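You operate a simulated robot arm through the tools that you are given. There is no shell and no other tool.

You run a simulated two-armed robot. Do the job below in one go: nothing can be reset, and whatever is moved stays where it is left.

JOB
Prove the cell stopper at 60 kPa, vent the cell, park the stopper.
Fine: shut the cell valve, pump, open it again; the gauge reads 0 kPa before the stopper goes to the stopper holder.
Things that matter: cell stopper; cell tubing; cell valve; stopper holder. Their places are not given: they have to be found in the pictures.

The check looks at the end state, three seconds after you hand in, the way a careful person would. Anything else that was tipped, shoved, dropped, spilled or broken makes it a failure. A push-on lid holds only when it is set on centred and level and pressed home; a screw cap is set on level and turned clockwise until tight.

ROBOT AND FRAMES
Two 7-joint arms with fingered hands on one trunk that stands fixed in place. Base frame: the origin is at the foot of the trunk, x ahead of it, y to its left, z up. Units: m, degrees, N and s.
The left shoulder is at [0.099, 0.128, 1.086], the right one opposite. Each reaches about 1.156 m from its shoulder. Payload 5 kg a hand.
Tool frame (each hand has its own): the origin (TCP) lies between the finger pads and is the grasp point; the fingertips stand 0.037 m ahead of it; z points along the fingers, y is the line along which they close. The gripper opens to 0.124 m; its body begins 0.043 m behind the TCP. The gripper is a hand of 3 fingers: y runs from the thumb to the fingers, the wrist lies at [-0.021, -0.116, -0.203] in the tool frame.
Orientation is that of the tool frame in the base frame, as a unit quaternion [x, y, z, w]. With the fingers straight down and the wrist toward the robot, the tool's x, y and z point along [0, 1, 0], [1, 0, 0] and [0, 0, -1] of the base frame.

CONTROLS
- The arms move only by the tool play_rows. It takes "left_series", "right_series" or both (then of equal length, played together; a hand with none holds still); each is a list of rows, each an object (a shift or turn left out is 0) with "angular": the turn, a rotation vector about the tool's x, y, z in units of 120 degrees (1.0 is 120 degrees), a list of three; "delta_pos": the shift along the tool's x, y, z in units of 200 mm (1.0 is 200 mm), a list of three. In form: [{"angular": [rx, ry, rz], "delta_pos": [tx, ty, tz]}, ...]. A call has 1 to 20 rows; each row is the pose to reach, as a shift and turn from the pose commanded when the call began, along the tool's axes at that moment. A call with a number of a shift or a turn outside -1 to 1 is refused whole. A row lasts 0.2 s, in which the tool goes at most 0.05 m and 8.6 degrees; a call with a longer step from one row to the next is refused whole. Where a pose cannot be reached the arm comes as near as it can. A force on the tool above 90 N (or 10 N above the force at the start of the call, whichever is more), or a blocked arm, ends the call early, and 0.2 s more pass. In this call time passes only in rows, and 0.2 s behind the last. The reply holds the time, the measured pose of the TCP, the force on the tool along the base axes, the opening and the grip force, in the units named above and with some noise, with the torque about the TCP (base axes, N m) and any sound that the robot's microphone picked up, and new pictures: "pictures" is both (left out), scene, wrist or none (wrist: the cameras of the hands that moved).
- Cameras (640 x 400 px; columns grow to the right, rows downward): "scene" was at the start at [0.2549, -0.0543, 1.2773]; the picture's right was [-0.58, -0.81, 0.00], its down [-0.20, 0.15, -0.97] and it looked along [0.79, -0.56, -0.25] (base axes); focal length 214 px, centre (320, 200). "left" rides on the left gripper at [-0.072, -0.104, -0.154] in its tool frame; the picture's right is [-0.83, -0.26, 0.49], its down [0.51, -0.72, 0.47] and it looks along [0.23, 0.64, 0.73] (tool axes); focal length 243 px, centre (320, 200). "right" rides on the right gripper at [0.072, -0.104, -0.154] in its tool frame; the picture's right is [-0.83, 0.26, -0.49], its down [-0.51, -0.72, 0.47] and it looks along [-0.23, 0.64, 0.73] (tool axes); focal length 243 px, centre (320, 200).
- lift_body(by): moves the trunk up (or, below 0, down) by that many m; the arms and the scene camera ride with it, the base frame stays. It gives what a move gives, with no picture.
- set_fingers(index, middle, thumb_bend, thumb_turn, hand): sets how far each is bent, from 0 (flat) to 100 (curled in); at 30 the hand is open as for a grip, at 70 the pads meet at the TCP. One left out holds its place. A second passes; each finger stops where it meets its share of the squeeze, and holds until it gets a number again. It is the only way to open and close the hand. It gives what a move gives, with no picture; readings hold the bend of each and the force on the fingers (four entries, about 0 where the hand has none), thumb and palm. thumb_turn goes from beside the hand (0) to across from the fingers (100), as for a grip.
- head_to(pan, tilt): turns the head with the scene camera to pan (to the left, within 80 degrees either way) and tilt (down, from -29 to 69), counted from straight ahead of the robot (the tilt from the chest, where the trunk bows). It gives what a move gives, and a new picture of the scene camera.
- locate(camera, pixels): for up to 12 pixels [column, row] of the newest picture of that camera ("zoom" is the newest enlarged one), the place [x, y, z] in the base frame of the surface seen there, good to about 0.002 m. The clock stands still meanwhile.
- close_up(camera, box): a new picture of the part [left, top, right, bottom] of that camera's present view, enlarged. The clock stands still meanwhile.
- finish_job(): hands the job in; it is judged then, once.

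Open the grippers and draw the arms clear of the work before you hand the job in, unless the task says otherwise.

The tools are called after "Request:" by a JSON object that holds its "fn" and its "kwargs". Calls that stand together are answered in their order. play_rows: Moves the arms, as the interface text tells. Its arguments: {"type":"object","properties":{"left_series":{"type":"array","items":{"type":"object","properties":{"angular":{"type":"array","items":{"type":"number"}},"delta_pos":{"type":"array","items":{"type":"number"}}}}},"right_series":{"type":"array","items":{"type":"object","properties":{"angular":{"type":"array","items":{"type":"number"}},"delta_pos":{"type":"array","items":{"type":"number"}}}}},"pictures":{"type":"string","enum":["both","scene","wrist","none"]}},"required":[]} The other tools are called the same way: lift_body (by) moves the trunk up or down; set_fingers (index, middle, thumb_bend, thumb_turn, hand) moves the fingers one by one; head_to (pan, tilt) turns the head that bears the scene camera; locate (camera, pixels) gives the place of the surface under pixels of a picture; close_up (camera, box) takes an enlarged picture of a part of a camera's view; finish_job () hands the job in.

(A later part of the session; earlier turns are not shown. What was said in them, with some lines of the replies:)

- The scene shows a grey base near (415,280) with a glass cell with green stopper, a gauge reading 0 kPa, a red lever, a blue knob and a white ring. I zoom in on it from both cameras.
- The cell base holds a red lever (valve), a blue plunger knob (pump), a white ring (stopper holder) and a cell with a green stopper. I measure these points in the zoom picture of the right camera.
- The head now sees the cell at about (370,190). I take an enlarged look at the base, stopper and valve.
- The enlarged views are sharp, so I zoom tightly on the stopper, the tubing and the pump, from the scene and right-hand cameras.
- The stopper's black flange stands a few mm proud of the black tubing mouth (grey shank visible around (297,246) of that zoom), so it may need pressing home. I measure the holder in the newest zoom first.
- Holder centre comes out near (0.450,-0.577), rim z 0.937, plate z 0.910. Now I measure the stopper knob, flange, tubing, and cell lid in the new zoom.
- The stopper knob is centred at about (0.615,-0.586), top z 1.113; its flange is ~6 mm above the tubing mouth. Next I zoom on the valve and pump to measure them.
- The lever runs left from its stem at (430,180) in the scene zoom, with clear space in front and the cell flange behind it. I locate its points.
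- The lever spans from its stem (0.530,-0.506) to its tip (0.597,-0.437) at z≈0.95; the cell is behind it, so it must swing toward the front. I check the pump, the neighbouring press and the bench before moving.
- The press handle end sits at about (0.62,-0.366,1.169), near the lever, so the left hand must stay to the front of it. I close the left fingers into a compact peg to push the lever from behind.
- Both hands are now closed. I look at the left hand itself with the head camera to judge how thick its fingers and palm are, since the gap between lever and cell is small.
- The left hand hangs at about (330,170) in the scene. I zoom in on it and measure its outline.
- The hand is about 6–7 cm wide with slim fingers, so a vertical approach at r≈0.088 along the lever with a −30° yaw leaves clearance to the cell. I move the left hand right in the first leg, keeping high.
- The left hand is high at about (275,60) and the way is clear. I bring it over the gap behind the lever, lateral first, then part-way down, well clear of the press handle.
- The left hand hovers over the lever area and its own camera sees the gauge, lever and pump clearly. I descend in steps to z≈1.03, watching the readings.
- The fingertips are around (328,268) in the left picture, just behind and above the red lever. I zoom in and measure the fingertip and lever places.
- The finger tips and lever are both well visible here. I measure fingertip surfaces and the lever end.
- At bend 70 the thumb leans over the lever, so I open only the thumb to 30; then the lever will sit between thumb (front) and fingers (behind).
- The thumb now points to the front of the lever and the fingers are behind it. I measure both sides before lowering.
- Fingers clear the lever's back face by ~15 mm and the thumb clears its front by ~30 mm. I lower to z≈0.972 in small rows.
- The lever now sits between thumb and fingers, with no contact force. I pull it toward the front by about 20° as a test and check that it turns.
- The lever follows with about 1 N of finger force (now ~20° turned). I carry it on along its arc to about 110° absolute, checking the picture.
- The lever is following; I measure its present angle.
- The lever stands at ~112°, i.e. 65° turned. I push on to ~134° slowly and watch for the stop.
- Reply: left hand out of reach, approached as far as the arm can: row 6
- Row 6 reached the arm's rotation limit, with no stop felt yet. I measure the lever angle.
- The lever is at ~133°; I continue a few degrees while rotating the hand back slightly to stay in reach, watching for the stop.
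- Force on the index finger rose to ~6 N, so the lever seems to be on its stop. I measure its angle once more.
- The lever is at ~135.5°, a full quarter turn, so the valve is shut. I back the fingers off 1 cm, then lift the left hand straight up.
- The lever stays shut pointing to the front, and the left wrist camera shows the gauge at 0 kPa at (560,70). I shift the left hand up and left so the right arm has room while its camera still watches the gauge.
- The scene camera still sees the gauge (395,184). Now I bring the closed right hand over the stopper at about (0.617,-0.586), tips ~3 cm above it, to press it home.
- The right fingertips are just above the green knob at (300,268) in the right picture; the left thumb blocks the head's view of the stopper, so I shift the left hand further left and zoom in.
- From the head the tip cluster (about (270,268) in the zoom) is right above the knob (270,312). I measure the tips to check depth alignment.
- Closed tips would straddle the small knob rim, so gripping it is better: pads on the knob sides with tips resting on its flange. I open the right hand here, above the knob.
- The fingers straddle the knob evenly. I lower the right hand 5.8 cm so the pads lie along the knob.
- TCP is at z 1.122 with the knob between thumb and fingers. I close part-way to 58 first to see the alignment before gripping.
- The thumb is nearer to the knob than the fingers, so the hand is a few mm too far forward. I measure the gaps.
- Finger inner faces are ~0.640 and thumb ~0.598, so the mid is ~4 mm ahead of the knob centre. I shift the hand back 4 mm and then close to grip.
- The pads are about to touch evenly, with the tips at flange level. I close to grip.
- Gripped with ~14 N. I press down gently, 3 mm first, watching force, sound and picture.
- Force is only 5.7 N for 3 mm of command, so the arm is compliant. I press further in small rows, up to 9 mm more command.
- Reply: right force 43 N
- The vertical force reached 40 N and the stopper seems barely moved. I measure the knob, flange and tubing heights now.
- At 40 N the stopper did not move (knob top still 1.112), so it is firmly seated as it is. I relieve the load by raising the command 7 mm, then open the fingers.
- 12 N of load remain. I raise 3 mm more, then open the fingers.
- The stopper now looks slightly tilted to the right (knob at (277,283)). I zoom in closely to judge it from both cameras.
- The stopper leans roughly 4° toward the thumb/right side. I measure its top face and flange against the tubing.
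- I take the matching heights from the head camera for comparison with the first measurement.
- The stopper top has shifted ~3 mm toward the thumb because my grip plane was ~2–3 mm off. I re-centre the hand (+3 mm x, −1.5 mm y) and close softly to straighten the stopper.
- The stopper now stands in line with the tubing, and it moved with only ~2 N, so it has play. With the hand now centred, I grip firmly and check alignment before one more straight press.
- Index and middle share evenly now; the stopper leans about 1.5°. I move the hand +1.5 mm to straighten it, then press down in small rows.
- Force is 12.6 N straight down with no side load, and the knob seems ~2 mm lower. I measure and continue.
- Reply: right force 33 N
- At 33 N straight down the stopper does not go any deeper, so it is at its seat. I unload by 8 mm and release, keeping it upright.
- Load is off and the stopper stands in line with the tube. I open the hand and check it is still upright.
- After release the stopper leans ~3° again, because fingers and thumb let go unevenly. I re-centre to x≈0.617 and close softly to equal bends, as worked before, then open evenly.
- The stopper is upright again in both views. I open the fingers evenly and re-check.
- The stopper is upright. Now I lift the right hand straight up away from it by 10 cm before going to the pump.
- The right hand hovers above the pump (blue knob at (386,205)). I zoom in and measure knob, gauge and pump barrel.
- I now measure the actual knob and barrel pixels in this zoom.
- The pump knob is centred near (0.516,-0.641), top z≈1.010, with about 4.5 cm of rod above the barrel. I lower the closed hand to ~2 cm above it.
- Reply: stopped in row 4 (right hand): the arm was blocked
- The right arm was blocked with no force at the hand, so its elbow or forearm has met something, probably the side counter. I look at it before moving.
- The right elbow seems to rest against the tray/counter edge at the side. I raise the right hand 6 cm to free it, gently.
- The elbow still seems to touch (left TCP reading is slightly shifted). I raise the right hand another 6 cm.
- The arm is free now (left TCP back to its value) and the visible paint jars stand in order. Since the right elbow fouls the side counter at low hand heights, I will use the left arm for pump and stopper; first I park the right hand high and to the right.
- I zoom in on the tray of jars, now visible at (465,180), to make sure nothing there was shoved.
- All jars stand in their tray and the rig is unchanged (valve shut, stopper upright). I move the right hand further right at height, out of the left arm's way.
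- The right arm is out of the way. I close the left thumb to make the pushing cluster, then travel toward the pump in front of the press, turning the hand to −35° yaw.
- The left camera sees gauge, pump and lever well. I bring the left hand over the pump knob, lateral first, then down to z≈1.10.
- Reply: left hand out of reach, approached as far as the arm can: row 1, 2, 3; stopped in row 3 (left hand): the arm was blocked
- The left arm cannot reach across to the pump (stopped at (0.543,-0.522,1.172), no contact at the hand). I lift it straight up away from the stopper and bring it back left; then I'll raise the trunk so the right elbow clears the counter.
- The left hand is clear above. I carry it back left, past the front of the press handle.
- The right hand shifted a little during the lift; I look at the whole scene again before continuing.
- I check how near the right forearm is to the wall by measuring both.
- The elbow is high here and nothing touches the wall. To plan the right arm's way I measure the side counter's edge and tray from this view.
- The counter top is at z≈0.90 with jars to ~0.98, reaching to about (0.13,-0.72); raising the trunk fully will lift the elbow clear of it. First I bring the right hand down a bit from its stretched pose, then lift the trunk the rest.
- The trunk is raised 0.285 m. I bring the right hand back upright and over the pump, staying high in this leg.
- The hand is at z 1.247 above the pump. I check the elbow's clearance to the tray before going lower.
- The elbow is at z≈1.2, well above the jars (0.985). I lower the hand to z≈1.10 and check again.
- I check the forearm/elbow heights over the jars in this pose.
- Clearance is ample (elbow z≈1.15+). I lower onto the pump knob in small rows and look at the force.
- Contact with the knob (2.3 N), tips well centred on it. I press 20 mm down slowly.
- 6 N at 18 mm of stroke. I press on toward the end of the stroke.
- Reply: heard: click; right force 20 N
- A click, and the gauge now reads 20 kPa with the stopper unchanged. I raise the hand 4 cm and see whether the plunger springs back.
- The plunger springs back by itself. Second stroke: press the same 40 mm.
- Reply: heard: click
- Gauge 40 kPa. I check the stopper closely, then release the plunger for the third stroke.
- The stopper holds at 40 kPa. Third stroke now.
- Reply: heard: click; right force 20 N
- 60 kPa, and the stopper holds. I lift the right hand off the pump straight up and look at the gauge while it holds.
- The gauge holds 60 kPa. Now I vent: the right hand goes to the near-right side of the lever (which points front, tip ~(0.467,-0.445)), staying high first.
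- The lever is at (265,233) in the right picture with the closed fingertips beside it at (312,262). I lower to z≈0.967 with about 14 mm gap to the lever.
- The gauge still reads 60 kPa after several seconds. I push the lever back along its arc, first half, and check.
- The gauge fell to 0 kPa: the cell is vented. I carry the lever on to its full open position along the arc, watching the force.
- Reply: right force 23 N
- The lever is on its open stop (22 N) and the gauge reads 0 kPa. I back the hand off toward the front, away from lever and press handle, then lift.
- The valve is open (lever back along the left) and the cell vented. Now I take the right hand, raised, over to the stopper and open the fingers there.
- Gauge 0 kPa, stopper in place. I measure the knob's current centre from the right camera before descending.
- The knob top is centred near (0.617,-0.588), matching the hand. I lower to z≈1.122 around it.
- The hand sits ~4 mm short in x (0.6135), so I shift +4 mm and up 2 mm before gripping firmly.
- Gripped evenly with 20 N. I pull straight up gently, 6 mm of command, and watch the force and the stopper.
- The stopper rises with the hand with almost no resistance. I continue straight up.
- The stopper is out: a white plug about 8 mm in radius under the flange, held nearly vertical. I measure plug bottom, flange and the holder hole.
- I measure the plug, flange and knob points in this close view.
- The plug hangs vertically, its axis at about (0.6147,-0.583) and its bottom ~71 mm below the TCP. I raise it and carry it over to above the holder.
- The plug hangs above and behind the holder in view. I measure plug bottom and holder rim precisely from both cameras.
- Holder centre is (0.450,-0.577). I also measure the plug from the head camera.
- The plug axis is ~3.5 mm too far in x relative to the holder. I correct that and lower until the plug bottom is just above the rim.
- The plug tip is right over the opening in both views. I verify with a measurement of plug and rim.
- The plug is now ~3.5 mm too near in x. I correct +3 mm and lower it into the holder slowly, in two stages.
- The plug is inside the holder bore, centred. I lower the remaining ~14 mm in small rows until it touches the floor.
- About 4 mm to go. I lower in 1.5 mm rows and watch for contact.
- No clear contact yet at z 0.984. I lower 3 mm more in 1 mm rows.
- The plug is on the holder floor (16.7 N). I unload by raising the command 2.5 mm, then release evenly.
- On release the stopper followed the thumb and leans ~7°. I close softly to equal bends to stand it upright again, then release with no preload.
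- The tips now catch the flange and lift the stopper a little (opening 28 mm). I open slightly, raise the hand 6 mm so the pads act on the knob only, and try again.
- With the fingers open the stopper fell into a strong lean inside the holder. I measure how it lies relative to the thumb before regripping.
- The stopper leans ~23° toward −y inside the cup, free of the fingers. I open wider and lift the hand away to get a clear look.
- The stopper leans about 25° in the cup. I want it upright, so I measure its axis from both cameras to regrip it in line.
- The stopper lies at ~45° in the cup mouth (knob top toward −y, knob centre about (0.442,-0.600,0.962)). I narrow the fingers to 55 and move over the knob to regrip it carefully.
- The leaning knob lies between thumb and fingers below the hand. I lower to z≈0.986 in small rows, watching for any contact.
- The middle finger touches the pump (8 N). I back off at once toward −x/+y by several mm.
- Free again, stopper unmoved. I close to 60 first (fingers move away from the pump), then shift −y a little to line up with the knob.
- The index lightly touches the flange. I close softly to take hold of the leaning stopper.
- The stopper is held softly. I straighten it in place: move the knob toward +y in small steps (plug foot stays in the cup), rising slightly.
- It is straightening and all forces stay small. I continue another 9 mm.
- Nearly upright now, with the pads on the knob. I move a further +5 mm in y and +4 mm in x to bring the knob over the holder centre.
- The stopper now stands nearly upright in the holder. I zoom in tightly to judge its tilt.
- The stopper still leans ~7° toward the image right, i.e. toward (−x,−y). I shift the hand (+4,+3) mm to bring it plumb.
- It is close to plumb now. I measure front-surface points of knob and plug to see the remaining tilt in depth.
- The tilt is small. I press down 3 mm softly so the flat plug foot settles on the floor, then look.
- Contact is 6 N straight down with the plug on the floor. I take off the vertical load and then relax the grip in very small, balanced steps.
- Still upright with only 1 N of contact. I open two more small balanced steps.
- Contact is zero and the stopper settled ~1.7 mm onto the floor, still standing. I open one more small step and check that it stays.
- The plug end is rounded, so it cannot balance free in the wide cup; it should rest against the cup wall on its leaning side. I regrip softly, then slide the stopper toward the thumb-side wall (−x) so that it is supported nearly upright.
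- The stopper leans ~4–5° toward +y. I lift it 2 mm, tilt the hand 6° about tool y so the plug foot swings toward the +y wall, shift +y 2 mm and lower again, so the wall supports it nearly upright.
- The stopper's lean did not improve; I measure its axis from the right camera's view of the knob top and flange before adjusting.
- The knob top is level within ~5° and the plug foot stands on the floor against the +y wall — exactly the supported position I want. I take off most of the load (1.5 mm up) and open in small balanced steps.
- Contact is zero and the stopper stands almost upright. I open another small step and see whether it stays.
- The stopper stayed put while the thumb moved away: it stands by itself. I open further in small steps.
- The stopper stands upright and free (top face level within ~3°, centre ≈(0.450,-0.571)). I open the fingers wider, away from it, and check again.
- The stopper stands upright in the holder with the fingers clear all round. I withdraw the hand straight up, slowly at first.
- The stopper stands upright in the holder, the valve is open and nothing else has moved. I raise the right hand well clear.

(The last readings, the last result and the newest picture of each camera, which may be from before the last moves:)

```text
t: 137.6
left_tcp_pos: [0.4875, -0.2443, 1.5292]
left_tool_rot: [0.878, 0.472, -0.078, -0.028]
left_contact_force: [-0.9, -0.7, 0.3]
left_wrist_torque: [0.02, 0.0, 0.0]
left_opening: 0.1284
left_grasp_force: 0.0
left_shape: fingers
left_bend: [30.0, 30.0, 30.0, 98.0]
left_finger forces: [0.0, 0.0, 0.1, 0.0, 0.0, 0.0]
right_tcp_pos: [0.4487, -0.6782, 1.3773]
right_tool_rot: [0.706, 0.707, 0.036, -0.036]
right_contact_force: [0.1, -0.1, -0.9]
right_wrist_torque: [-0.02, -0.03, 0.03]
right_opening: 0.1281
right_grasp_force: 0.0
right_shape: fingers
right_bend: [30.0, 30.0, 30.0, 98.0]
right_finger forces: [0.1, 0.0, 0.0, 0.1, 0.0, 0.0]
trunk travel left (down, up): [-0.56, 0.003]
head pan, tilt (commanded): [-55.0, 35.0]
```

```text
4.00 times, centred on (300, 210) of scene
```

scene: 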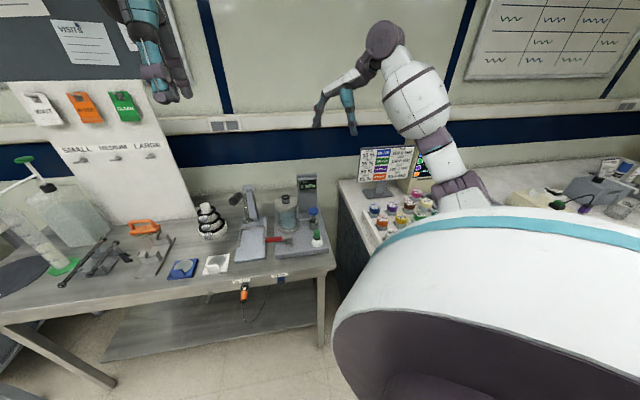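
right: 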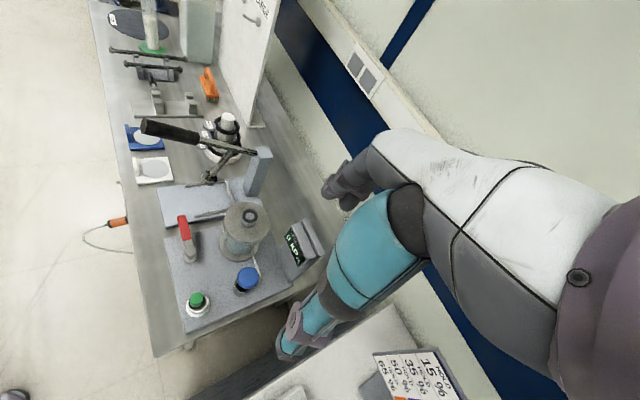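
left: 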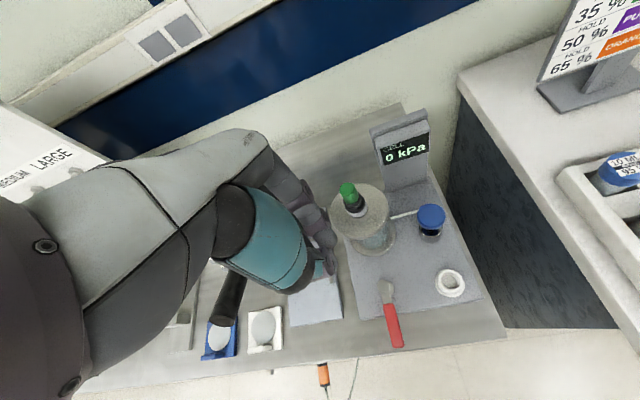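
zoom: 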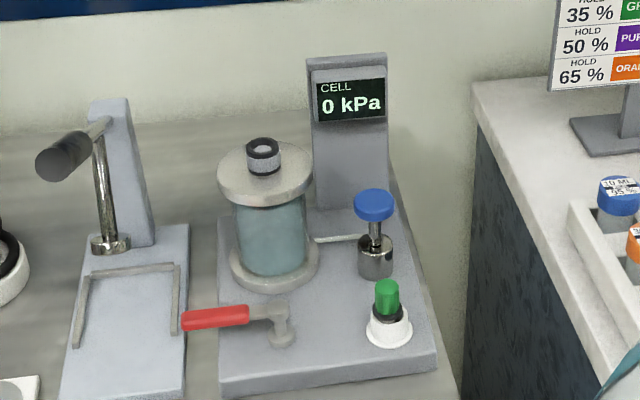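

Gauge 0 kPa, valve open, stopper upright in its holder, both hands open and away. One last look at the jar tray and the stopper before handing in.

Request:
{"fn": "close_up", "kwargs": {"camera": "scene", "box": [340, 140, 500, 260]}}

Request:
{"fn": "close_up", "kwargs": {"camera": "scene", "box": [302, 222, 334, 252]}}

```text
3.33 times, centred on (420, 200) of scene
```

zoom: 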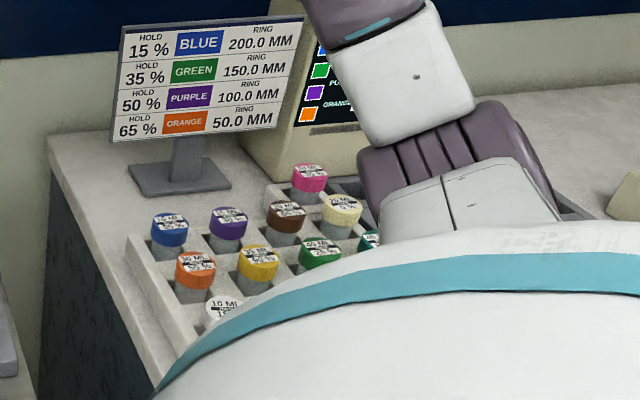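

```text
13.33 times, centred on (318, 237) of scene
```

zoom: 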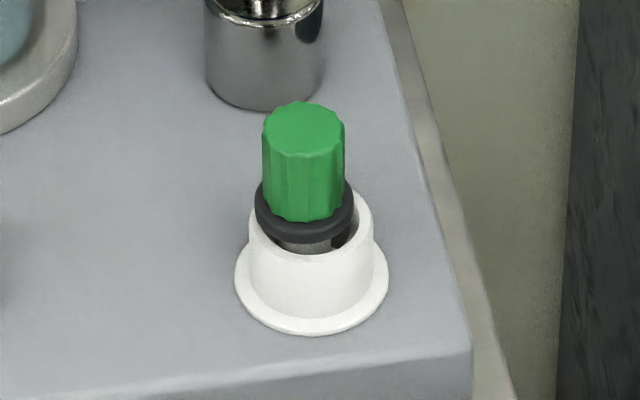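

The visible jars are in order. The stopper stands upright in its holder, the gauge reads 0 kPa, and both hands are open and clear of the work. I hand the job in.

Request:
{"fn": "finish_job", "kwargs": {}}

```text
The job is handed in.
```

The stopper was proved at 60 kPa, the cell was vented, and the stopper is now parked upright in its holder. I've handed the job in.

- **Proof:** I shut the cell valve and pumped three strokes of 20 kPa each. The gauge held at 60 kPa for about four seconds with the stopper staying in place.
- **Vent:** I opened the valve fully again, and the gauge read 0 kPa before I pulled the stopper out of the tubing.
- **Parking:** The stopper's first release left it leaning about 45° in the holder. I took hold of it again and straightened it in the cup. It now stands level to within about 3° and stayed put as I drew the hand away.

**Unintended contacts:**
- The right arm was blocked on its first try for the pump; its elbow was against the side counter. Every jar I could see afterwards was still in the tray.
- A finger touched the pump with about 8 N while I was regripping the stopper. I backed off at once, and the pump looked unchanged afterwards.
- Before pumping, I pressed the stopper with up to 40 N. That tilted it a few degrees without pushing it deeper, and I straightened it.

I raised the trunk about 0.285 m to clear the counter and left it raised. Both hands are open and clear of the work.
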